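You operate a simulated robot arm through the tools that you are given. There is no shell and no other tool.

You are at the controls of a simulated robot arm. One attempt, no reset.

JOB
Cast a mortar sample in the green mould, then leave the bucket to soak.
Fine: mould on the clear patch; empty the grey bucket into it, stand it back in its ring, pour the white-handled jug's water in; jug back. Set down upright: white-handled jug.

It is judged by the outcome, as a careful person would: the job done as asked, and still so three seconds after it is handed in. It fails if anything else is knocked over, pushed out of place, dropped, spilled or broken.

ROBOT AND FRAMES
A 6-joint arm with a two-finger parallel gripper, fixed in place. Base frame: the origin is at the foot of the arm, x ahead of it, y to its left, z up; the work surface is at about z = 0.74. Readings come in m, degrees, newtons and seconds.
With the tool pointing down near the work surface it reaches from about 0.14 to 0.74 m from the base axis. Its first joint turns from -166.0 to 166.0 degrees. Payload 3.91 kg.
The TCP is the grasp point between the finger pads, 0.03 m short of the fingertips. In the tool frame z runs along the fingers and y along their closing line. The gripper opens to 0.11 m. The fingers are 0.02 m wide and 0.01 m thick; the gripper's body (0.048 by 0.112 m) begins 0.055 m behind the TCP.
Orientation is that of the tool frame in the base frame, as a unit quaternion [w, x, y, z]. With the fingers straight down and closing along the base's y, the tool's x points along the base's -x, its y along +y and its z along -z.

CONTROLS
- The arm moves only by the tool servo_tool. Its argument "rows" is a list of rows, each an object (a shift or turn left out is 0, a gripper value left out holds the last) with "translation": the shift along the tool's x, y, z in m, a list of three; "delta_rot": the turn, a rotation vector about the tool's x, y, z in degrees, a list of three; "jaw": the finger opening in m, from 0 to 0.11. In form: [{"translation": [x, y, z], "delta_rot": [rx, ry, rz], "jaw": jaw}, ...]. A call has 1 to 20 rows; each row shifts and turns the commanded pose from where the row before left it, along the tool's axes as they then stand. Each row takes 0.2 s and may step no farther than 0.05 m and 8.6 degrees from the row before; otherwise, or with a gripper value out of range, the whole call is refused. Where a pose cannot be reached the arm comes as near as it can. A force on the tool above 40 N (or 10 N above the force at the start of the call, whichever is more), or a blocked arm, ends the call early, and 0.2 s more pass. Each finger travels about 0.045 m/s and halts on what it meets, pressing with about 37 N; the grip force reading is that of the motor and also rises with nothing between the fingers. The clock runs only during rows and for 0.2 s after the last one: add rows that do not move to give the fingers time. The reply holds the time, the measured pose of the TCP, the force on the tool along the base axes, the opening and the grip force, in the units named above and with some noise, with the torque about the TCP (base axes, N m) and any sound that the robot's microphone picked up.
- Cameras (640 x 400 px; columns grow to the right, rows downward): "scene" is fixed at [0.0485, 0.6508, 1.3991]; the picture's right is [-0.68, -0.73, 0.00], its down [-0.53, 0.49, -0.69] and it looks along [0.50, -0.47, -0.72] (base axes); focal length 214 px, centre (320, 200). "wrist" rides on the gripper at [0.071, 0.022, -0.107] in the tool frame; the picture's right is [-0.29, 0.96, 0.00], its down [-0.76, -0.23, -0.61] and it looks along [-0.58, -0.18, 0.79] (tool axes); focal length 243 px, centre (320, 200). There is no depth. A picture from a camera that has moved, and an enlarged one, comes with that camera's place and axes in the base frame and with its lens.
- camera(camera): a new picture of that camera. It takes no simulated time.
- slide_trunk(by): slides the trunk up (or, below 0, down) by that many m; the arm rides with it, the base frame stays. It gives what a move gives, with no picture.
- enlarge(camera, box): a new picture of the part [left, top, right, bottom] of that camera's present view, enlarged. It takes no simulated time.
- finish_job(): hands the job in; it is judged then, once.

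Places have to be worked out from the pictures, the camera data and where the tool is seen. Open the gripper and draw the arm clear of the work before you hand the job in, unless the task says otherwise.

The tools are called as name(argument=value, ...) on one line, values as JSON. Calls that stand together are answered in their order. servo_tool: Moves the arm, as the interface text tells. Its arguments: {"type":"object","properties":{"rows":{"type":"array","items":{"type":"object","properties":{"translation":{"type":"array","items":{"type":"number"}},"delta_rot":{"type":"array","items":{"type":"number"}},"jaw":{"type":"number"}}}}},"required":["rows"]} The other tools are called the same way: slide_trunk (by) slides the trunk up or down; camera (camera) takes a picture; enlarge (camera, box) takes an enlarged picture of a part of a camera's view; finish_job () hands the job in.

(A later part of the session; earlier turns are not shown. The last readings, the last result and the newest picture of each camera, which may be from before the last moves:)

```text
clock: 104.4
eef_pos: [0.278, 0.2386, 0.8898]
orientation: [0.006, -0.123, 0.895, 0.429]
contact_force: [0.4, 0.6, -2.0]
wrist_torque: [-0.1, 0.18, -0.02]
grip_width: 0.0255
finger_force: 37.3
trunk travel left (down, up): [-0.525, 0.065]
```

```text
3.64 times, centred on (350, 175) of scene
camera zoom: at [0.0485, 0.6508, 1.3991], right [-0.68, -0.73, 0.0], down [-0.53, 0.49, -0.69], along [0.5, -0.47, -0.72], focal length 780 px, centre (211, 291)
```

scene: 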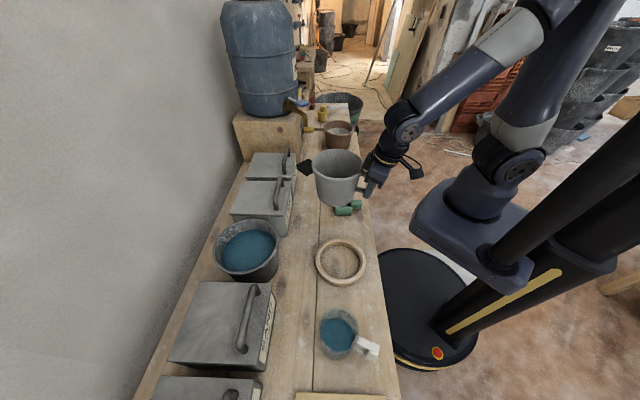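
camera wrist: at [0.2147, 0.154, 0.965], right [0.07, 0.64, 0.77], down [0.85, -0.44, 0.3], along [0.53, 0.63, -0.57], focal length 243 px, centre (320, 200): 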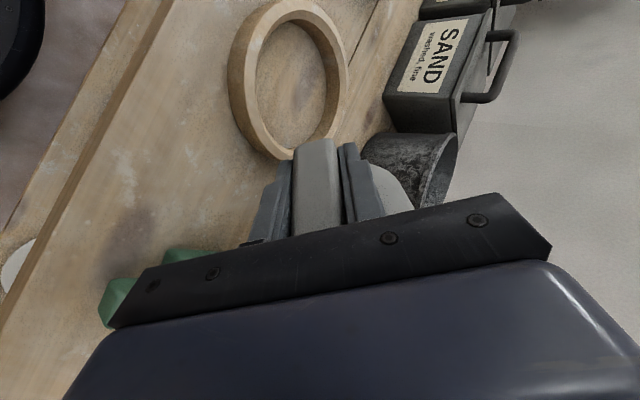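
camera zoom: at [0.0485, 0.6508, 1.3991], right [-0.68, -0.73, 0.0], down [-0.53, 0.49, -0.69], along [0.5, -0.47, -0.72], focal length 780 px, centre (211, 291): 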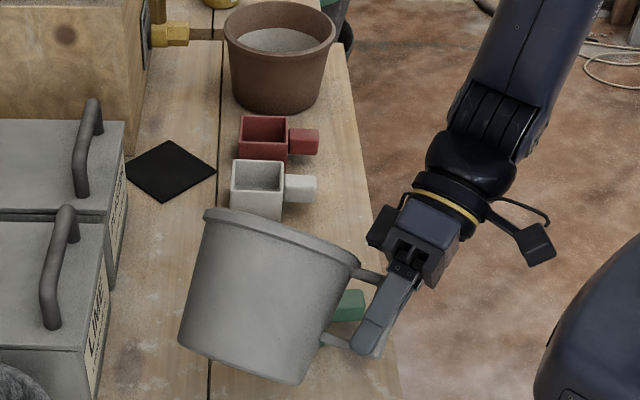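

The lip model matches the picture within ~3 mm: the lip is right over the mould's near half. I lower it and tilt slowly to 60°, keeping the lip fixed over the mould.

servo_tool(rows=[{"translation": [0.0023, -0.0111, 0.0101]}, {"translation": [0.0023, -0.0111, 0.0101]}, {"translation": [-0.0003, -0.0004, -0.0014], "delta_rot": [-2.455, 0, 0.4675]}, {"translation": [-0.0002, -0.0013, -0.0009], "delta_rot": [-2.455, 0, 0.4675]}, {"translation": [-0.0002, -0.0014, -0.0011], "delta_rot": [-2.455, 0, 0.4675]}, {}, {"translation": [-0.0002, -0.0015, -0.0012], "delta_rot": [-2.455, 0, 0.4675]}, {}, {}])

camera(camera="wrist")

camera(camera="scene")

```text
clock: 106.4
eef_pos: [0.2768, 0.235, 0.8562]
orientation: [-0.011, -0.107, 0.857, 0.504]
contact_force: [1.2, 0.2, -3.1]
wrist_torque: [-0.09, 0.15, -0.01]
grip_width: 0.026
finger_force: 37.3
trunk travel left (down, up): [-0.525, 0.065]
```

```text
taken
camera wrist: at [0.2188, 0.1384, 0.9222], right [0.12, 0.5, 0.86], down [0.86, -0.48, 0.17], along [0.5, 0.72, -0.49], focal length 243 px, centre (320, 200)
```

wrist: 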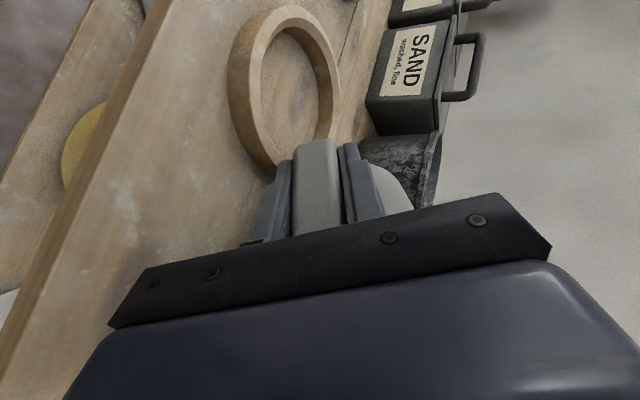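

```text
taken
```

scene: 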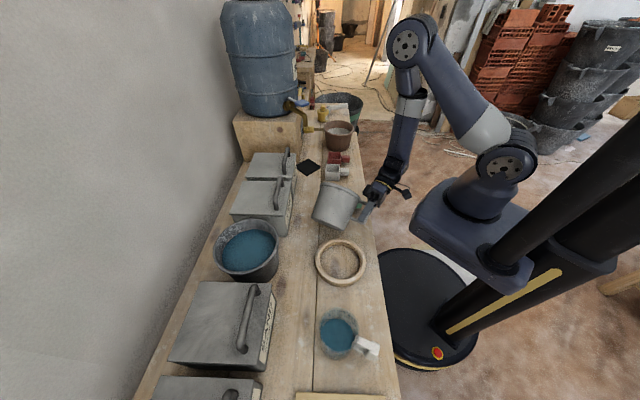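

At 60° the pose is as planned (within 2 mm) and the weight is unchanged, so nothing has flowed yet. Tilting on slowly to 70°.

servo_tool(rows=[{"translation": [-0.0003, 0.0005, -0.0018], "delta_rot": [-2.455, 0, 0.4675]}, {}, {"translation": [-0.0005, 0.001, -0.0025], "delta_rot": [-2.455, 0, 0.4675]}, {}, {}])

servo_tool(rows=[{"translation": [-0.0005, 0.0005, -0.0025], "delta_rot": [-2.455, 0, 0.4675]}, {}, {"translation": [-0.0006, 0.001, -0.0029], "delta_rot": [-2.455, 0, 0.4675]}, {}, {}])

camera(camera="wrist")

enlarge(camera="scene", box=[290, 140, 410, 250])

```text
clock: 107.6
eef_pos: [0.2779, 0.2308, 0.8609]
orientation: [-0.021, -0.101, 0.835, 0.541]
contact_force: [0.3, -0.5, -1.5]
wrist_torque: [-0.14, 0.22, 0.04]
grip_width: 0.0257
finger_force: 36.9
trunk travel left (down, up): [-0.525, 0.065]
```

```text
clock: 108.8
eef_pos: [0.2798, 0.2271, 0.8636]
orientation: [-0.03, -0.093, 0.812, 0.576]
contact_force: [-0.3, 0.2, -3.2]
wrist_torque: [-0.16, 0.16, -0.02]
grip_width: 0.0258
finger_force: 36.7
trunk travel left (down, up): [-0.525, 0.065]
```

```text
taken
camera wrist: at [0.2248, 0.1208, 0.9159], right [0.17, 0.36, 0.92], down [0.87, -0.5, 0.03], along [0.47, 0.79, -0.4], focal length 243 px, centre (320, 200)
```

wrist: 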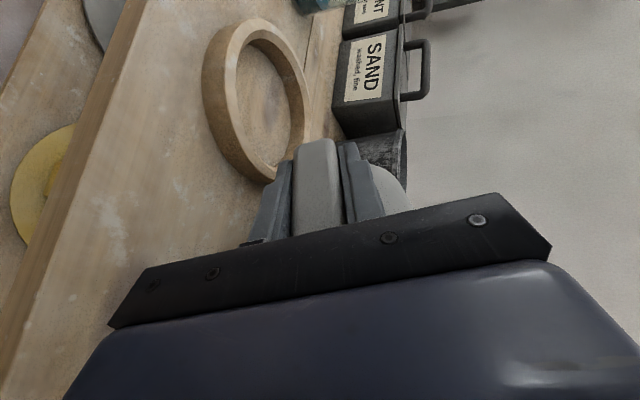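

```text
3.64 times, centred on (350, 195) of scene
camera zoom: at [0.0485, 0.6508, 1.3991], right [-0.68, -0.73, 0.0], down [-0.53, 0.49, -0.69], along [0.5, -0.47, -0.72], focal length 780 px, centre (211, 218)
```

zoom: 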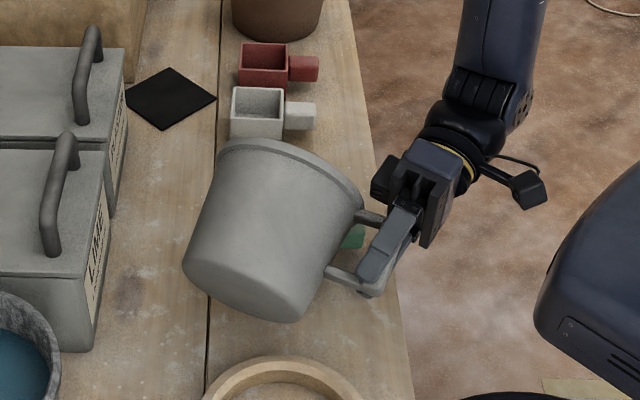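

70°, still no weight change or sound; pose within 2 mm. Continuing to 80° with pauses.

servo_tool(rows=[{"translation": [-0.0008, 0.0015, -0.0042], "delta_rot": [-2.455, 0, 0.4675]}, {}, {}, {"translation": [-0.0008, 0.0016, -0.0042], "delta_rot": [-2.455, 0, 0.4675]}, {}, {}])

servo_tool(rows=[{"translation": [-0.0006, 0.0019, -0.0032], "delta_rot": [-2.455, 0, 0.4675]}, {}, {}, {"translation": [-0.0006, 0.0018, -0.0033], "delta_rot": [-2.455, 0, 0.4675]}, {}, {}])

camera(camera="wrist")

enlarge(camera="scene", box=[290, 140, 410, 250])

```text
clock: 110.2
eef_pos: [0.2812, 0.2207, 0.8695]
orientation: [-0.036, -0.085, 0.786, 0.611]
contact_force: [0.5, 0.6, -3.2]
wrist_torque: [-0.14, 0.18, 0.01]
grip_width: 0.0257
finger_force: 37.2
trunk travel left (down, up): [-0.525, 0.065]
```

```text
clock: 111.6
eef_pos: [0.2861, 0.2142, 0.8751]
orientation: [-0.046, -0.077, 0.76, 0.643]
contact_force: [0.0, -0.1, -2.5]
wrist_torque: [-0.11, 0.19, 0.0]
grip_width: 0.0259
finger_force: 36.8
trunk travel left (down, up): [-0.525, 0.065]
```

```text
taken
camera wrist: at [0.2327, 0.1013, 0.9125], right [0.23, 0.21, 0.95], down [0.86, -0.49, -0.1], along [0.45, 0.84, -0.29], focal length 243 px, centre (320, 200)
```

wrist: 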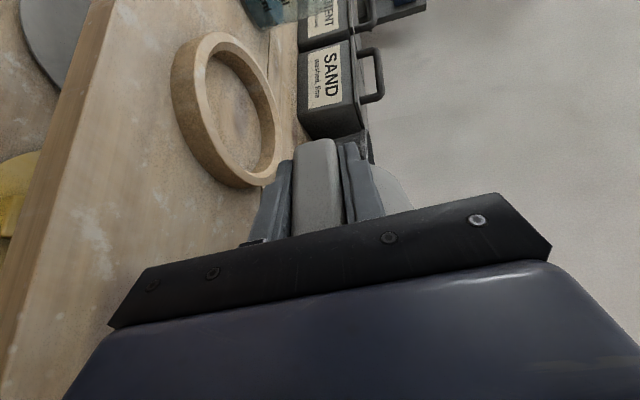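

```text
3.64 times, centred on (350, 195) of scene
camera zoom: at [0.0485, 0.6508, 1.3991], right [-0.68, -0.73, 0.0], down [-0.53, 0.49, -0.69], along [0.5, -0.47, -0.72], focal length 780 px, centre (211, 218)
```

zoom: 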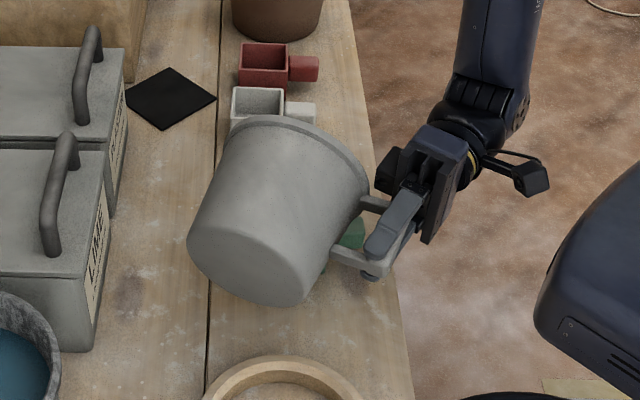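

80° and still nothing has left the bucket. Continuing in smaller careful steps, reading the force after each.

servo_tool(rows=[{"translation": [-0.0006, 0.002, -0.0032], "delta_rot": [-2.455, 0, 0.4675]}, {}, {}, {}])

servo_tool(rows=[{"translation": [-0.0006, 0.0019, -0.0033], "delta_rot": [-2.455, 0, 0.4675]}, {}, {}, {}])

servo_tool(rows=[{"translation": [-0.0006, 0.0019, -0.0033], "delta_rot": [-2.455, 0, 0.4675]}, {}, {}, {}])

servo_tool(rows=[{"translation": [-0.0006, 0.0018, -0.0033], "delta_rot": [-2.455, 0, 0.4675]}, {}, {}, {}])

camera(camera="wrist")

enlarge(camera="scene", box=[290, 140, 410, 250])

```text
clock: 112.6
eef_pos: [0.2852, 0.2124, 0.8784]
orientation: [-0.051, -0.074, 0.747, 0.658]
contact_force: [0.5, 0.0, -3.0]
wrist_torque: [-0.12, 0.2, 0.0]
grip_width: 0.0258
finger_force: 36.8
trunk travel left (down, up): [-0.525, 0.065]
```

```text
clock: 113.6
eef_pos: [0.2873, 0.2095, 0.8814]
orientation: [-0.056, -0.067, 0.733, 0.675]
contact_force: [0.8, 0.8, -2.3]
wrist_torque: [-0.11, 0.18, -0.01]
grip_width: 0.0256
finger_force: 37.3
trunk travel left (down, up): [-0.525, 0.065]
```

```text
clock: 114.6
eef_pos: [0.2884, 0.2067, 0.884]
orientation: [-0.059, -0.064, 0.719, 0.69]
contact_force: [-0.4, 0.2, -2.1]
wrist_torque: [-0.08, 0.19, 0.01]
grip_width: 0.026
finger_force: 36.7
trunk travel left (down, up): [-0.525, 0.065]
```

```text
clock: 115.6
eef_pos: [0.2891, 0.2018, 0.8849]
orientation: [-0.064, -0.061, 0.703, 0.705]
contact_force: [0.6, 1.1, -2.2]
wrist_torque: [-0.14, 0.21, 0.0]
grip_width: 0.0258
finger_force: 37.0
trunk travel left (down, up): [-0.525, 0.065]
```

```text
taken
camera wrist: at [0.2386, 0.0852, 0.9065], right [0.29, 0.05, 0.96], down [0.85, -0.47, -0.23], along [0.43, 0.88, -0.18], focal length 243 px, centre (320, 200)
```

wrist: 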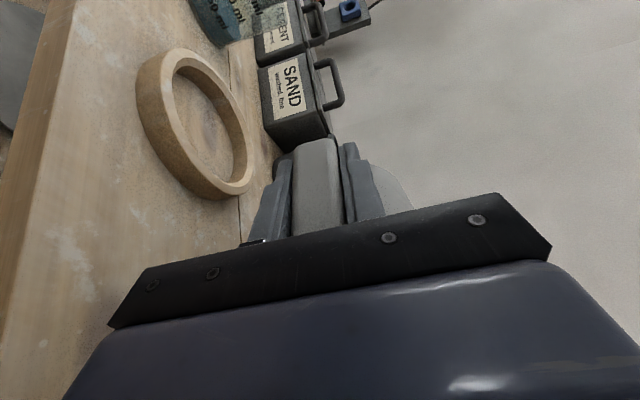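

```text
3.64 times, centred on (350, 195) of scene
camera zoom: at [0.0485, 0.6508, 1.3991], right [-0.68, -0.73, 0.0], down [-0.53, 0.49, -0.69], along [0.5, -0.47, -0.72], focal length 780 px, centre (211, 218)
```

zoom: 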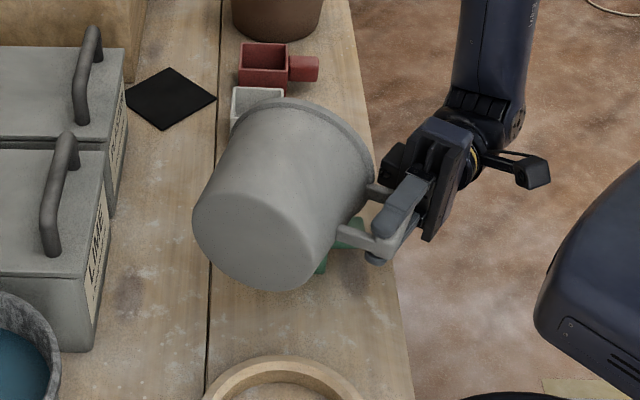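

At 90° the weight may be dropping slightly but nothing decisive. I keep tilting past horizontal, lip fixed over the mould.

servo_tool(rows=[{"translation": [-0.0006, 0.0019, -0.0032], "delta_rot": [-2.455, 0, 0.4675]}, {}, {}, {"translation": [-0.0006, 0.0019, -0.0033], "delta_rot": [-2.455, 0, 0.4675]}, {}, {}, {}])

servo_tool(rows=[{"translation": [-0.0006, 0.0019, -0.0032], "delta_rot": [-2.455, 0, 0.4675]}, {}, {}, {"translation": [-0.0006, 0.002, -0.0033], "delta_rot": [-2.455, 0, 0.4675]}, {}, {}, {}])

enlarge(camera="scene", box=[290, 140, 410, 250])

camera(camera="wrist")

```text
clock: 117.2
eef_pos: [0.2923, 0.196, 0.8875]
orientation: [-0.071, -0.051, 0.674, 0.734]
contact_force: [-0.3, 0.1, -2.3]
wrist_torque: [-0.14, 0.2, 0.03]
grip_width: 0.0257
finger_force: 36.8
trunk travel left (down, up): [-0.525, 0.065]
```

```text
clock: 118.8
eef_pos: [0.2951, 0.1896, 0.8906]
orientation: [-0.079, -0.043, 0.643, 0.761]
contact_force: [0.7, -0.7, -2.9]
wrist_torque: [-0.15, 0.22, 0.0]
grip_width: 0.0257
finger_force: 37.4
trunk travel left (down, up): [-0.525, 0.065]
```

```text
3.64 times, centred on (350, 195) of scene
camera zoom: at [0.0485, 0.6508, 1.3991], right [-0.68, -0.73, 0.0], down [-0.53, 0.49, -0.69], along [0.5, -0.47, -0.72], focal length 780 px, centre (211, 218)
```

zoom: 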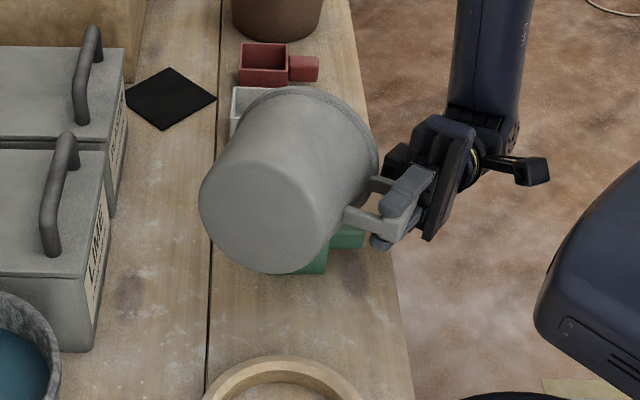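

```text
taken
camera wrist: at [0.2442, 0.0704, 0.896], right [0.35, -0.11, 0.93], down [0.83, -0.42, -0.36], along [0.43, 0.9, -0.06], focal length 243 px, centre (320, 200)
```

wrist: 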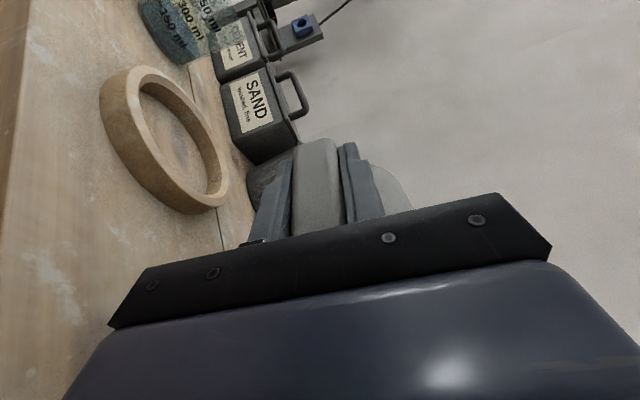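

100° with no clear weight change – the mortar may be thick or very light. I tilt to 107° and hold there for a few seconds.

servo_tool(rows=[{"translation": [-0.0006, 0.0018, -0.0032], "delta_rot": [-2.455, 0, 0.4675]}, {}, {"translation": [-0.0006, 0.002, -0.0032], "delta_rot": [-2.455, 0, 0.4675]}, {}, {}, {}, {}, {}])

servo_tool(rows=[{"translation": [-0.0006, 0.0019, -0.0033], "delta_rot": [-2.455, 0, 0.4675]}, {}, {}, {}, {}, {}, {}])

enlarge(camera="scene", box=[290, 140, 410, 250])

```text
clock: 120.6
eef_pos: [0.2963, 0.1834, 0.8925]
orientation: [-0.088, -0.034, 0.609, 0.788]
contact_force: [-0.5, 0.4, -1.4]
wrist_torque: [-0.15, 0.18, -0.03]
grip_width: 0.026
finger_force: 36.9
trunk travel left (down, up): [-0.525, 0.065]
```

```text
clock: 122.2
eef_pos: [0.2981, 0.1798, 0.8943]
orientation: [-0.091, -0.029, 0.592, 0.8]
contact_force: [-0.3, 0.1, -2.4]
wrist_torque: [-0.16, 0.21, -0.01]
grip_width: 0.0259
finger_force: 37.6
trunk travel left (down, up): [-0.525, 0.065]
```

```text
3.64 times, centred on (350, 195) of scene
camera zoom: at [0.0485, 0.6508, 1.3991], right [-0.68, -0.73, 0.0], down [-0.53, 0.49, -0.69], along [0.5, -0.47, -0.72], focal length 780 px, centre (211, 218)
```

zoom: 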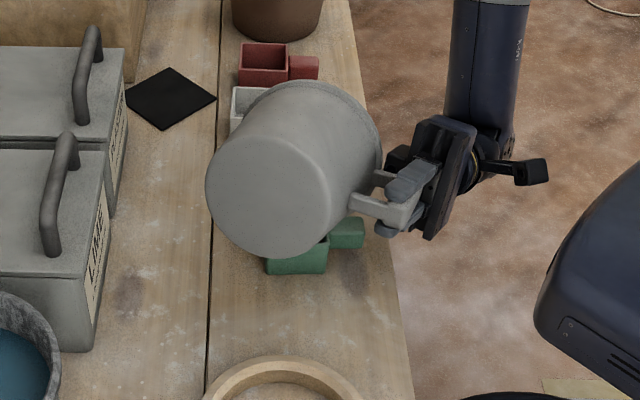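

I raise the bucket straight up 8 cm at this tilt to see the mould.

servo_tool(rows=[{"translation": [0.0011, 0.0191, 0.0059]}, {"translation": [0.0011, 0.0191, 0.0059]}, {"translation": [0.0011, 0.0191, 0.0059]}, {"translation": [0.0011, 0.0191, 0.0059]}, {}])

enlarge(camera="scene", box=[310, 130, 410, 230])

camera(camera="wrist")

```text
clock: 123.4
eef_pos: [0.2975, 0.1805, 0.9743]
orientation: [-0.091, -0.03, 0.592, 0.801]
contact_force: [0.6, -1.2, -2.5]
wrist_torque: [-0.14, 0.15, -0.04]
grip_width: 0.0258
finger_force: 36.8
trunk travel left (down, up): [-0.525, 0.065]
```

```text
4.00 times, centred on (360, 180) of scene
camera zoom: at [0.0485, 0.6508, 1.3991], right [-0.68, -0.73, 0.0], down [-0.53, 0.49, -0.69], along [0.5, -0.47, -0.72], focal length 858 px, centre (160, 280)
```

zoom: 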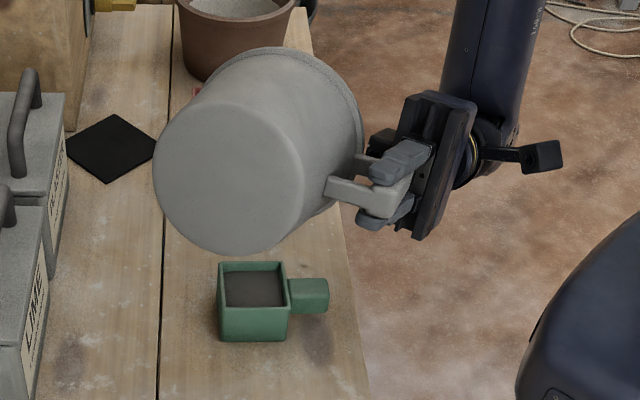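

```text
taken
camera wrist: at [0.2475, 0.0607, 0.9675], right [0.39, -0.22, 0.89], down [0.81, -0.37, -0.45], along [0.43, 0.9, 0.03], focal length 243 px, centre (320, 200)
```

wrist: 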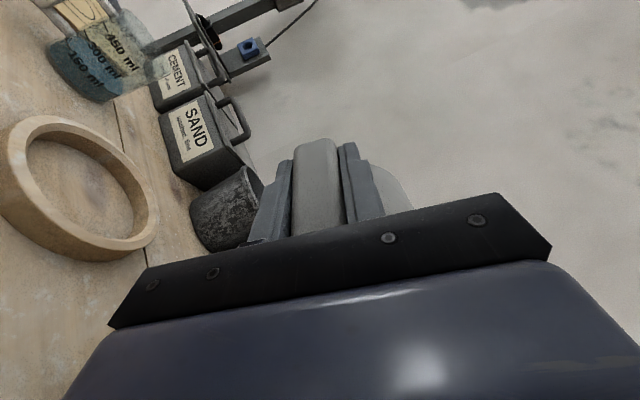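

The mould is filled with dark mortar and the bench around it looks clean. I zoom in to verify.

enlarge(camera="scene", box=[335, 180, 395, 225])

```text
8.89 times, centred on (365, 202) of scene
camera zoom: at [0.0485, 0.6508, 1.3991], right [-0.68, -0.73, 0.0], down [-0.53, 0.49, -0.69], along [0.5, -0.47, -0.72], focal length 1906 px, centre (-80, 178)
```

zoom: 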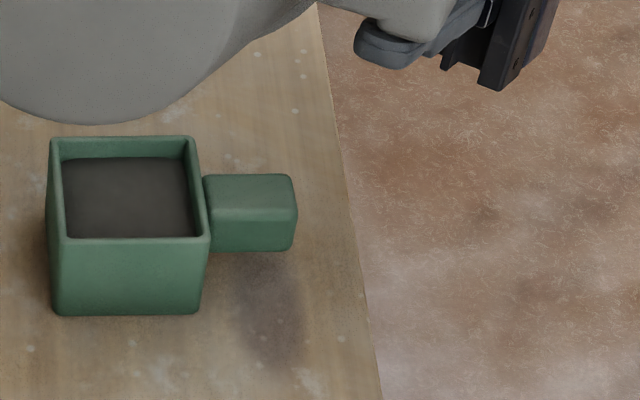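

Clean fill with no spill. I roll the bucket back upright (still above the mould) and look inside it.

servo_tool(rows=[{"delta_rot": [5.9, 0, -1.12]}, {"delta_rot": [5.9, 0, -1.12]}, {"delta_rot": [5.9, 0, -1.12]}, {"delta_rot": [5.9, 0, -1.12]}, {"delta_rot": [5.9, 0, -1.12]}, {"delta_rot": [5.9, 0, -1.12]}, {"delta_rot": [5.9, 0, -1.12]}, {"delta_rot": [5.9, 0, -1.12]}, {"delta_rot": [5.9, 0, -1.12]}, {"delta_rot": [5.9, 0, -1.12]}, {"delta_rot": [5.9, 0, -1.12]}, {"delta_rot": [5.9, 0, -1.12]}, {"delta_rot": [5.9, 0, -1.12]}, {"delta_rot": [5.9, 0, -1.12]}, {"delta_rot": [5.9, 0, -1.12]}, {"delta_rot": [5.9, 0, -1.12]}, {"delta_rot": [5.9, 0, -1.12]}, {"delta_rot": [5.3, 0, -1.0]}, {}])

enlarge(camera="scene", box=[290, 110, 410, 220])

```text
clock: 127.4
eef_pos: [0.298, 0.1799, 0.975]
orientation: [0.09, -0.179, 0.98, 0.017]
contact_force: [0.1, 0.6, -2.2]
wrist_torque: [-0.11, 0.22, -0.02]
grip_width: 0.0259
finger_force: 37.0
trunk travel left (down, up): [-0.525, 0.065]
```

```text
3.64 times, centred on (350, 165) of scene
camera zoom: at [0.0485, 0.6508, 1.3991], right [-0.68, -0.73, 0.0], down [-0.53, 0.49, -0.69], along [0.5, -0.47, -0.72], focal length 780 px, centre (211, 327)
```

zoom: 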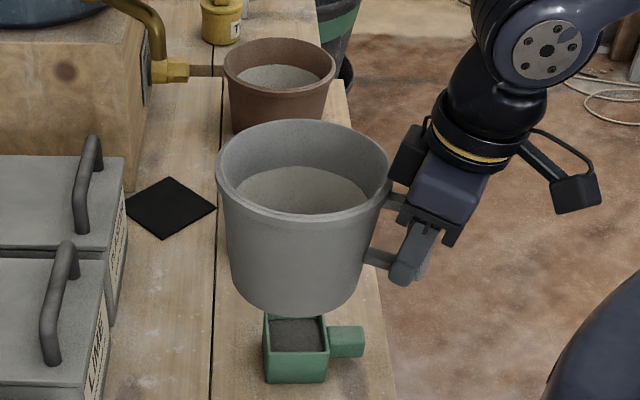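

enlarge(camera="scene", box=[325, 135, 370, 175])

```text
10.00 times, centred on (348, 155) of scene
camera zoom: at [0.0485, 0.6508, 1.3991], right [-0.68, -0.73, 0.0], down [-0.53, 0.49, -0.69], along [0.5, -0.47, -0.72], focal length 2145 px, centre (45, 650)
```

zoom: 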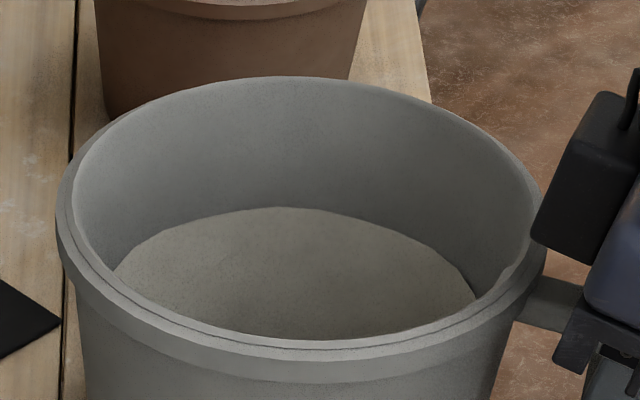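

Odd: I see a light-grey surface inside the bucket that seems only ~4–5 cm below the rim. I tilt the bucket slightly toward the scene camera to look deeper.

servo_tool(rows=[{"delta_rot": [4.91, 0, -0.935]}, {"delta_rot": [4.91, 0, -0.935]}, {"delta_rot": [4.91, 0, -0.935]}, {}])

enlarge(camera="scene", box=[310, 125, 380, 180])

```text
clock: 128.4
eef_pos: [0.2982, 0.1801, 0.9753]
orientation: [0.113, -0.19, 0.969, -0.11]
contact_force: [-0.5, 0.8, -2.8]
wrist_torque: [-0.08, 0.22, 0.0]
grip_width: 0.0258
finger_force: 36.5
trunk travel left (down, up): [-0.525, 0.065]
```

```text
7.27 times, centred on (345, 152) of scene
camera zoom: at [0.0485, 0.6508, 1.3991], right [-0.68, -0.73, 0.0], down [-0.53, 0.49, -0.69], along [0.5, -0.47, -0.72], focal length 1560 px, centre (138, 546)
```

zoom: 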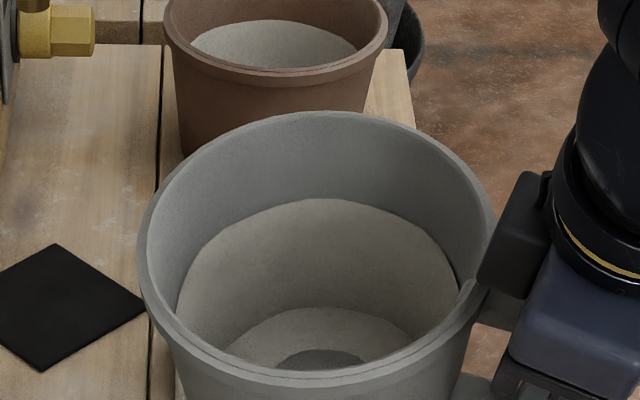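

The light area is just a residue-coloured lower wall; at the bottom I see the floor with a small darker patch. I tilt a bit more toward the camera to see whether mortar remains.

servo_tool(rows=[{"delta_rot": [4.91, 0, -0.935]}, {"delta_rot": [4.91, 0, -0.935]}, {"delta_rot": [4.91, 0, -0.935]}, {}])

enlarge(camera="scene", box=[310, 125, 380, 180])

```text
clock: 129.4
eef_pos: [0.2985, 0.1797, 0.9748]
orientation: [0.134, -0.198, 0.942, -0.236]
contact_force: [0.0, -0.6, -2.9]
wrist_torque: [-0.05, 0.22, 0.03]
grip_width: 0.026
finger_force: 36.5
trunk travel left (down, up): [-0.525, 0.065]
```

```text
7.27 times, centred on (345, 152) of scene
camera zoom: at [0.0485, 0.6508, 1.3991], right [-0.68, -0.73, 0.0], down [-0.53, 0.49, -0.69], along [0.5, -0.47, -0.72], focal length 1560 px, centre (138, 546)
```

zoom: 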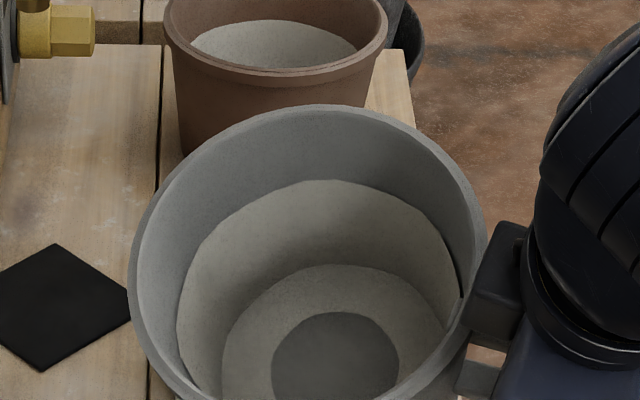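

The centre patch is the bare grey floor; only a light residue film is left (hence the soaking). I right the bucket and carry it back above its ring.

servo_tool(rows=[{"delta_rot": [-5.89, 0, 1.12]}, {"delta_rot": [-5.89, 0, 1.12]}, {"delta_rot": [-5.89, 0, 1.12]}, {"delta_rot": [-5.89, 0, 1.12]}, {"delta_rot": [-5.89, 0, 1.12]}, {"translation": [0.0131, 0.0319, -0.0033]}, {"translation": [0.0131, 0.0319, -0.0033]}, {"translation": [0.0131, 0.0319, -0.0033]}, {"translation": [0.0131, 0.0319, -0.0033]}, {"translation": [0.0131, 0.0319, -0.0033]}, {"translation": [0.0131, 0.0319, -0.0033]}, {}])

enlarge(camera="scene", box=[290, 170, 410, 300])

```text
clock: 132.0
eef_pos: [0.154, 0.332, 0.9814]
orientation: [0.09, -0.18, 0.98, 0.017]
contact_force: [0.1, -0.1, -2.3]
wrist_torque: [-0.1, 0.19, -0.04]
grip_width: 0.0256
finger_force: 37.0
trunk travel left (down, up): [-0.525, 0.065]
```

```text
3.08 times, centred on (350, 235) of scene
camera zoom: at [0.0485, 0.6508, 1.3991], right [-0.68, -0.73, 0.0], down [-0.53, 0.49, -0.69], along [0.5, -0.47, -0.72], focal length 660 px, centre (228, 92)
```

zoom: 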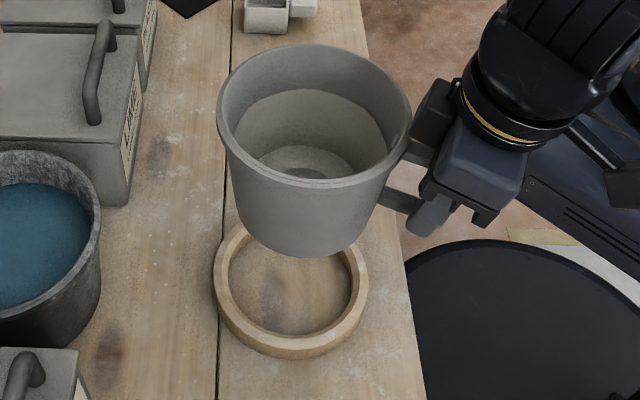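

servo_tool(rows=[{"translation": [-0.001, -0.0024, 0]}, {"translation": [0.0066, 0, 0.0353]}, {"translation": [0.0066, 0, 0.0353]}, {"translation": [0.0066, 0, 0.0353]}, {}])

enlarge(camera="scene", box=[300, 200, 400, 300])

camera(camera="wrist")

```text
clock: 133.2
eef_pos: [0.1554, 0.3268, 0.8733]
orientation: [0.09, -0.179, 0.98, 0.018]
contact_force: [-0.1, -0.5, -2.0]
wrist_torque: [-0.1, 0.18, -0.02]
grip_width: 0.0261
finger_force: 37.2
trunk travel left (down, up): [-0.525, 0.065]
```

```text
4.00 times, centred on (350, 250) of scene
camera zoom: at [0.0485, 0.6508, 1.3991], right [-0.68, -0.73, 0.0], down [-0.53, 0.49, -0.69], along [0.5, -0.47, -0.72], focal length 858 px, centre (200, 0)
```

zoom: 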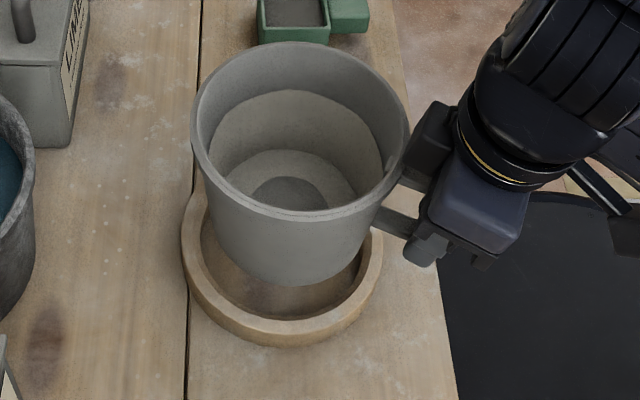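

```text
taken
camera wrist: at [0.065, 0.3166, 0.9655], right [-0.07, 1.0, 0.06], down [0.68, 0.01, 0.74], along [0.73, 0.09, -0.68], focal length 243 px, centre (320, 200)
```

wrist: 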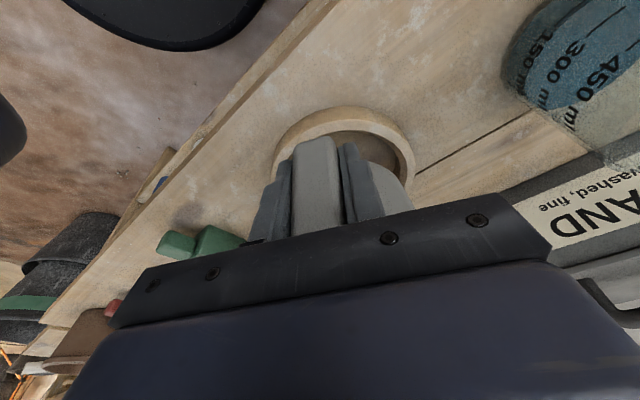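

I correct about 3 mm in y to match the original standing position, then lower further into the ring.

servo_tool(rows=[{"translation": [-0.0011, 0.0028, 0]}, {"translation": [0.0036, 0, 0.0196]}, {"translation": [0.0027, 0, 0.0147]}, {}, {}])

enlarge(camera="scene", box=[300, 200, 400, 300])

```text
clock: 134.4
eef_pos: [0.1564, 0.332, 0.8387]
orientation: [0.09, -0.179, 0.98, 0.018]
contact_force: [0.2, 0.3, -3.2]
wrist_torque: [-0.07, 0.18, 0.0]
grip_width: 0.026
finger_force: 37.3
trunk travel left (down, up): [-0.525, 0.065]
```

```text
4.00 times, centred on (350, 250) of scene
camera zoom: at [0.0485, 0.6508, 1.3991], right [-0.68, -0.73, 0.0], down [-0.53, 0.49, -0.69], along [0.5, -0.47, -0.72], focal length 858 px, centre (200, 0)
```

zoom: 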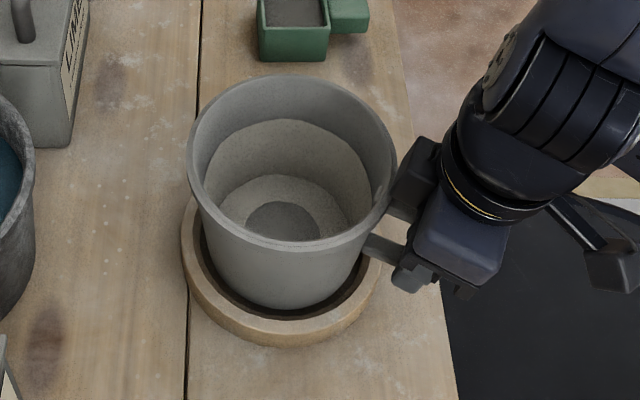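

Matches the picture from just after lift-off. Lowering the last two centimetres gently.

servo_tool(rows=[{"translation": [0.0015, -0.0014, 0.0079]}, {"translation": [0.0015, 0, 0.0079]}, {"translation": [0.0007, 0, 0.0039]}, {}])

servo_tool(rows=[{"translation": [0.0003, 0, 0.0015]}, {"translation": [0.0003, 0, 0.0015]}, {}])

```text
clock: 135.4
eef_pos: [0.1565, 0.3304, 0.8188]
orientation: [0.09, -0.18, 0.979, 0.018]
contact_force: [-0.9, 0.1, 4.8]
wrist_torque: [0.12, -0.88, -0.1]
grip_width: 0.0257
finger_force: 37.4
trunk travel left (down, up): [-0.525, 0.065]
```

```text
clock: 136.2
eef_pos: [0.1555, 0.3304, 0.8151]
orientation: [0.09, -0.18, 0.979, 0.02]
contact_force: [-9.1, -2.0, 25.2]
wrist_torque: [-0.34, -0.85, -0.16]
grip_width: 0.026
finger_force: 36.9
trunk travel left (down, up): [-0.525, 0.065]
```

Bucket is down at its original height (0.815), pressing a bit. I relax 1.5 mm and look before releasing.

servo_tool(rows=[{"translation": [-0.0002, 0, -0.001]}, {}])

enlarge(camera="scene", box=[300, 200, 400, 300])

```text
clock: 136.8
eef_pos: [0.155, 0.3316, 0.8163]
orientation: [0.091, -0.179, 0.979, 0.018]
contact_force: [-4.9, 1.0, 9.7]
wrist_torque: [-0.08, -0.22, 0.0]
grip_width: 0.0257
finger_force: 37.2
trunk travel left (down, up): [-0.525, 0.065]
```

```text
4.00 times, centred on (350, 250) of scene
camera zoom: at [0.0485, 0.6508, 1.3991], right [-0.68, -0.73, 0.0], down [-0.53, 0.49, -0.69], along [0.5, -0.47, -0.72], focal length 858 px, centre (200, 0)
```

zoom: 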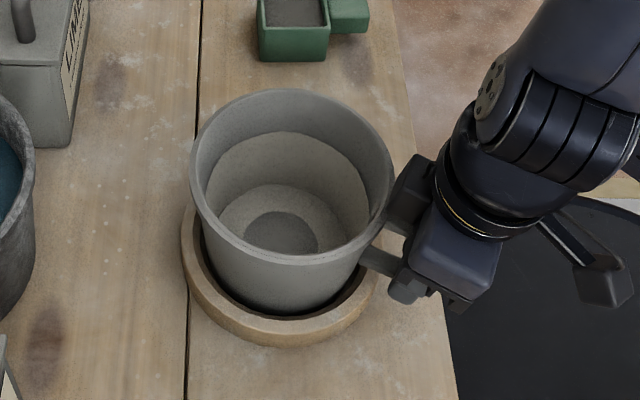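

It sits in the ring exactly as at the start. I release and withdraw straight back along the tool axis.

servo_tool(rows=[{"jaw": 0.065}, {}, {}, {}])

servo_tool(rows=[{"translation": [0, 0, -0.02]}, {"translation": [0, 0, -0.03]}, {"translation": [0, 0, -0.03]}, {"translation": [0, 0, -0.04]}, {"translation": [0, 0, -0.04]}, {}])

camera(camera="scene")

enlarge(camera="scene", box=[290, 200, 410, 390])

```text
clock: 137.8
eef_pos: [0.1552, 0.3302, 0.8151]
orientation: [0.09, -0.179, 0.98, 0.018]
contact_force: [-0.3, 0.2, 1.1]
wrist_torque: [0.01, 0.03, -0.01]
grip_width: 0.065
finger_force: 0.0
trunk travel left (down, up): [-0.525, 0.065]
```

```text
clock: 139.2
eef_pos: [0.1296, 0.3185, 0.9733]
orientation: [0.09, -0.18, 0.979, 0.017]
contact_force: [-0.4, -0.2, -0.1]
wrist_torque: [0.0, 0.0, 0.01]
grip_width: 0.0651
finger_force: 0.1
trunk travel left (down, up): [-0.525, 0.065]
```

```text
taken
```

scene: 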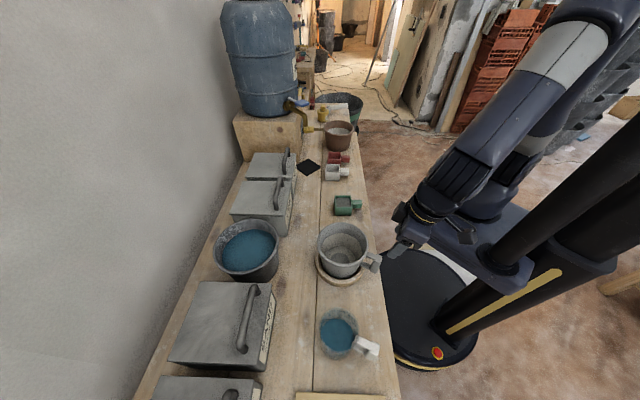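

```text
2.11 times, centred on (350, 295) of scene
camera zoom: at [0.0485, 0.6508, 1.3991], right [-0.68, -0.73, 0.0], down [-0.53, 0.49, -0.69], along [0.5, -0.47, -0.72], focal length 452 px, centre (257, 0)
```

zoom: 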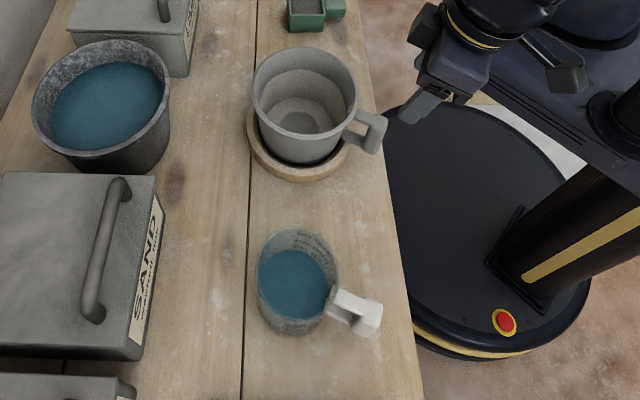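

The bucket stands in its ring; the mould holds the mortar. Now the jug at about (0.12, 0.52), handle toward the robot's left-front; I move the wrist camera over it.

servo_tool(rows=[{"translation": [0.0081, 0.0386, 0.0012]}, {"translation": [0.0081, 0.0386, 0.0012]}, {"translation": [0.0081, 0.0386, 0.0012]}, {"translation": [0.0081, 0.0386, 0.0012]}, {"translation": [0.0081, 0.0386, 0.0012]}, {}])

camera(camera="wrist")

enlarge(camera="wrist", box=[220, 40, 460, 220])

enlarge(camera="scene", box=[300, 290, 400, 390])

```text
clock: 140.6
eef_pos: [0.0242, 0.4862, 0.9621]
orientation: [0.089, -0.179, 0.98, 0.018]
contact_force: [0.4, 0.7, 0.7]
wrist_torque: [0.0, -0.03, 0.02]
grip_width: 0.0649
finger_force: 0.1
trunk travel left (down, up): [-0.525, 0.065]
```

```text
taken
camera wrist: at [-0.066, 0.474, 1.054], right [-0.07, 1.0, 0.06], down [0.68, 0.01, 0.74], along [0.73, 0.09, -0.68], focal length 243 px, centre (320, 200)
```

wrist: 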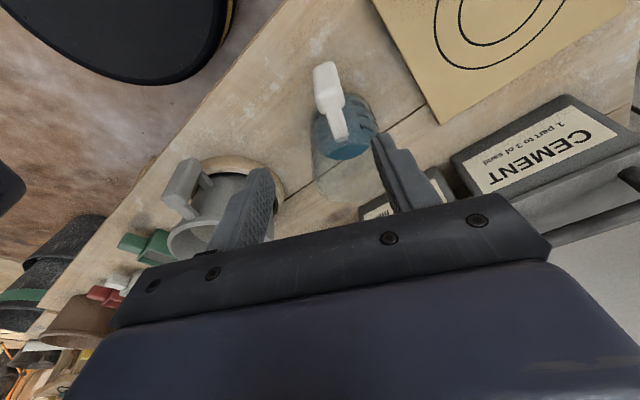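

```text
2.22 times, centred on (340, 130) of wrist
camera zoom: at [-0.066, 0.474, 1.054], right [-0.07, 1.0, 0.06], down [0.68, 0.01, 0.74], along [0.73, 0.09, -0.68], focal length 539 px, centre (276, 356)
```

zoom: 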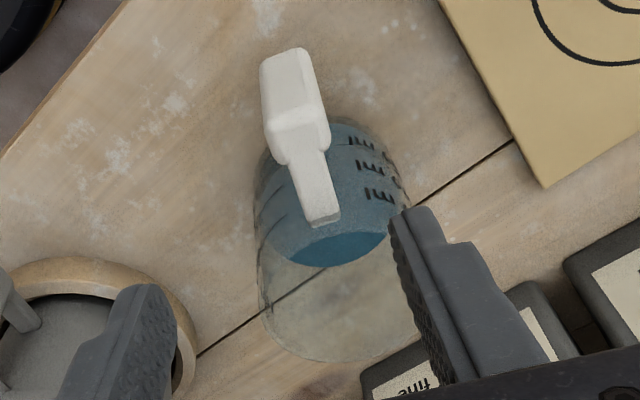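

```text
4.00 times, centred on (350, 340) of scene
camera zoom: at [0.0485, 0.6508, 1.3991], right [-0.68, -0.73, 0.0], down [-0.53, 0.49, -0.69], along [0.5, -0.47, -0.72], focal length 858 px, centre (200, -360)
```

zoom: 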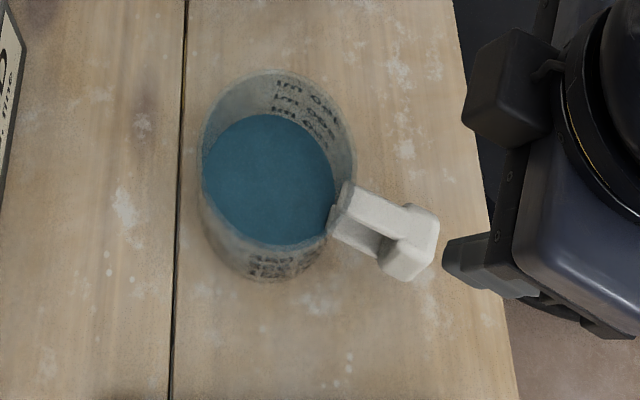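

Jug: axis ≈(0.114, 0.529), grip bar ≈(0.0385, 0.5035), z 0.77–0.84, handle azimuth ≈199°, water only ~3.5 cm deep. Before grasping it, I rehearse the pouring roll empty-handed above the bucket with a heading of 50°.

servo_tool(rows=[{"translation": [-0.0174, -0.0397, -0.0028]}, {"translation": [-0.0174, -0.0397, -0.0028]}, {"translation": [-0.0174, -0.0397, -0.0028]}, {"translation": [-0.0174, -0.0397, -0.0028]}, {"translation": [-0.0174, -0.0397, -0.0028]}, {"delta_rot": [-1.32, 0, -7.12]}, {"delta_rot": [-1.32, 0, -7.12]}, {"delta_rot": [-1.32, 0, -7.12]}, {"delta_rot": [-1.32, 0, -7.12]}, {}])

servo_tool(rows=[{"delta_rot": [-7.86, 0, 1.5]}, {"delta_rot": [-7.86, 0, 1.5]}, {"delta_rot": [-7.86, 0, 1.5]}, {"delta_rot": [-7.86, 0, 1.5]}, {"delta_rot": [-7.86, 0, 1.5]}, {"delta_rot": [-7.86, 0, 1.5]}, {"delta_rot": [-7.86, 0, 1.5]}, {"delta_rot": [-7.86, 0, 1.5]}, {"delta_rot": [-7.86, 0, 1.5]}, {}])

camera(camera="scene")

```text
clock: 142.8
eef_pos: [0.1756, 0.3304, 0.9906]
orientation: [0.084, -0.42, 0.903, 0.041]
contact_force: [-0.2, -0.1, 0.5]
wrist_torque: [0.0, 0.03, 0.0]
grip_width: 0.0649
finger_force: 0.1
trunk travel left (down, up): [-0.525, 0.065]
```

```text
clock: 145.0
eef_pos: [0.1727, 0.3311, 0.9897]
orientation: [-0.179, -0.287, 0.754, 0.564]
contact_force: [-0.1, -0.3, -0.3]
wrist_torque: [-0.03, -0.02, 0.01]
grip_width: 0.065
finger_force: 0.0
trunk travel left (down, up): [-0.525, 0.065]
```

```text
taken
```

scene: 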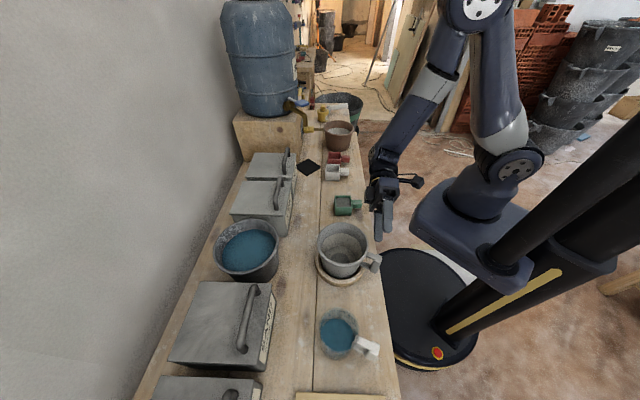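

72° of roll is fine here. A few more single steps to check up to ~104°.

servo_tool(rows=[{"delta_rot": [-7.86, 0, 1.5]}, {"delta_rot": [-7.86, 0, 1.5]}, {}])

servo_tool(rows=[{"delta_rot": [-7.86, 0, 1.5]}, {}])

servo_tool(rows=[{"delta_rot": [-7.86, 0, 1.5]}, {}])

camera(camera="scene")

```text
clock: 145.8
eef_pos: [0.1733, 0.3307, 0.9902]
orientation: [-0.232, -0.24, 0.677, 0.656]
contact_force: [0.8, 1.2, 0.0]
wrist_torque: [-0.01, 0.02, 0.02]
grip_width: 0.0648
finger_force: 0.0
trunk travel left (down, up): [-0.525, 0.065]
```

```text
clock: 146.4
eef_pos: [0.173, 0.3301, 0.989]
orientation: [-0.257, -0.214, 0.633, 0.698]
contact_force: [-0.3, 0.1, 0.1]
wrist_torque: [0.01, 0.02, 0.0]
grip_width: 0.065
finger_force: 0.2
trunk travel left (down, up): [-0.525, 0.065]
```

```text
clock: 147.0
eef_pos: [0.1726, 0.3302, 0.9896]
orientation: [-0.28, -0.189, 0.587, 0.736]
contact_force: [-0.8, 0.7, -0.7]
wrist_torque: [0.03, 0.02, 0.0]
grip_width: 0.0652
finger_force: 0.0
trunk travel left (down, up): [-0.525, 0.065]
```

```text
taken
```

scene: 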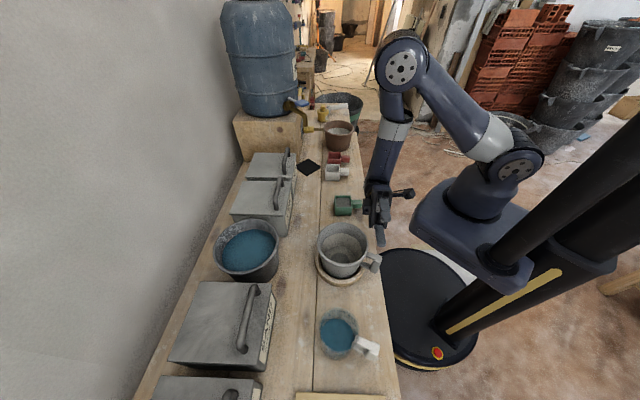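

104° is reachable there with everything clear of the mould. I unroll and head to the jug's handle.

servo_tool(rows=[{"delta_rot": [7.86, 0, -1.5]}, {"delta_rot": [7.86, 0, -1.5]}, {"delta_rot": [7.86, 0, -1.5]}, {"delta_rot": [7.86, 0, -1.5]}, {"delta_rot": [7.86, 0, -1.5]}, {"delta_rot": [7.86, 0, -1.5]}, {"delta_rot": [7.86, 0, -1.5]}, {"delta_rot": [7.86, 0, -1.5]}, {"delta_rot": [7.86, 0, -1.5]}, {"delta_rot": [7.86, 0, -1.5]}, {"delta_rot": [7.86, 0, -1.5]}, {"delta_rot": [7.86, 0, -1.5]}, {"delta_rot": [7.86, 0, -1.5]}, {}])

servo_tool(rows=[{"delta_rot": [1.32, 0, 7.12]}, {"delta_rot": [1.32, 0, 7.12]}, {"delta_rot": [1.32, 0, 7.12]}, {"delta_rot": [1.32, 0, 7.12]}, {"translation": [0.0174, 0.0397, 0.0028]}, {"translation": [0.0174, 0.0397, 0.0028]}, {"translation": [0.0174, 0.0397, 0.0028]}, {"translation": [0.0174, 0.0397, 0.0028]}, {"translation": [0.0174, 0.0397, 0.0028]}, {}])

enlarge(camera="wrist", box=[220, 40, 460, 220])

```text
clock: 150.0
eef_pos: [0.172, 0.3301, 0.9904]
orientation: [0.083, -0.418, 0.904, 0.039]
contact_force: [0.1, 0.2, 0.6]
wrist_torque: [0.01, -0.03, 0.03]
grip_width: 0.0651
finger_force: 0.1
trunk travel left (down, up): [-0.525, 0.065]
```

```text
clock: 152.2
eef_pos: [0.0259, 0.486, 0.9603]
orientation: [0.089, -0.179, 0.98, 0.018]
contact_force: [0.2, -0.5, -0.5]
wrist_torque: [0.01, -0.02, 0.0]
grip_width: 0.065
finger_force: 0.1
trunk travel left (down, up): [-0.525, 0.065]
```

```text
2.22 times, centred on (340, 130) of wrist
camera zoom: at [-0.0643, 0.4746, 1.0528], right [-0.07, 1.0, 0.06], down [0.68, 0.01, 0.74], along [0.73, 0.09, -0.67], focal length 539 px, centre (276, 356)
```

zoom: 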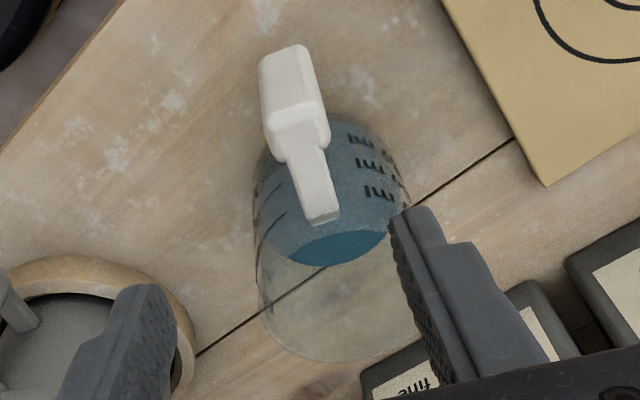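

servo_tool(rows=[{"translation": [0.0106, 0.0119, 0.0]}, {"translation": [0, 0, 0.03]}, {"translation": [0, 0, 0.03]}, {"translation": [0, 0, 0.03]}, {}])

camera(camera="wrist")

enlarge(camera="scene", box=[310, 280, 430, 390])

```text
clock: 153.4
eef_pos: [0.0272, 0.4993, 0.8696]
orientation: [0.091, -0.179, 0.979, 0.017]
contact_force: [-0.3, 1.4, 0.5]
wrist_torque: [0.02, -0.01, 0.01]
grip_width: 0.0651
finger_force: 0.0
trunk travel left (down, up): [-0.525, 0.065]
```

```text
taken
camera wrist: at [-0.0641, 0.4873, 0.9624], right [-0.07, 1.0, 0.06], down [0.68, 0.01, 0.74], along [0.73, 0.09, -0.68], focal length 243 px, centre (320, 200)
```

wrist: 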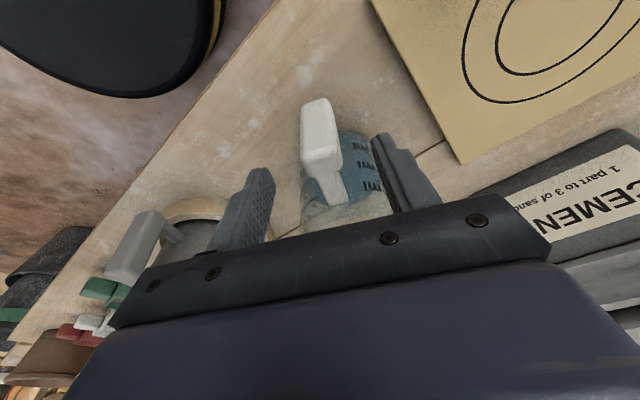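

```text
3.64 times, centred on (370, 335) of scene
camera zoom: at [0.0485, 0.6508, 1.3991], right [-0.68, -0.73, 0.0], down [-0.53, 0.49, -0.69], along [0.5, -0.47, -0.72], focal length 780 px, centre (138, -291)
```

zoom: 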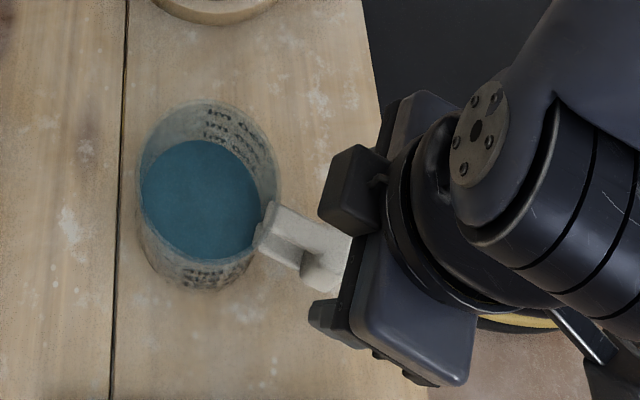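

enlarge(camera="wrist", box=[240, 70, 440, 230])

```text
2.50 times, centred on (340, 150) of wrist
camera zoom: at [-0.0641, 0.4873, 0.9624], right [-0.07, 1.0, 0.06], down [0.68, 0.01, 0.74], along [0.73, 0.09, -0.68], focal length 606 px, centre (270, 325)
```

zoom: 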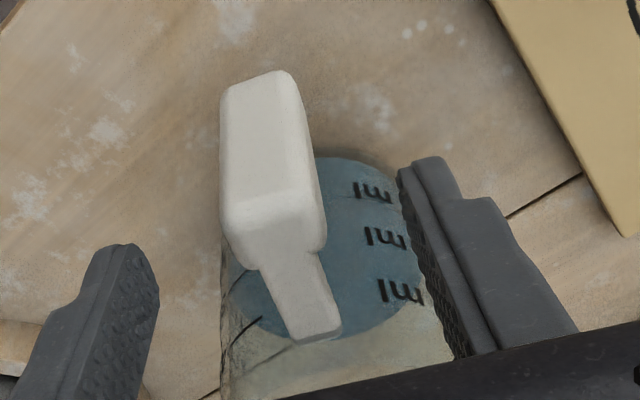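

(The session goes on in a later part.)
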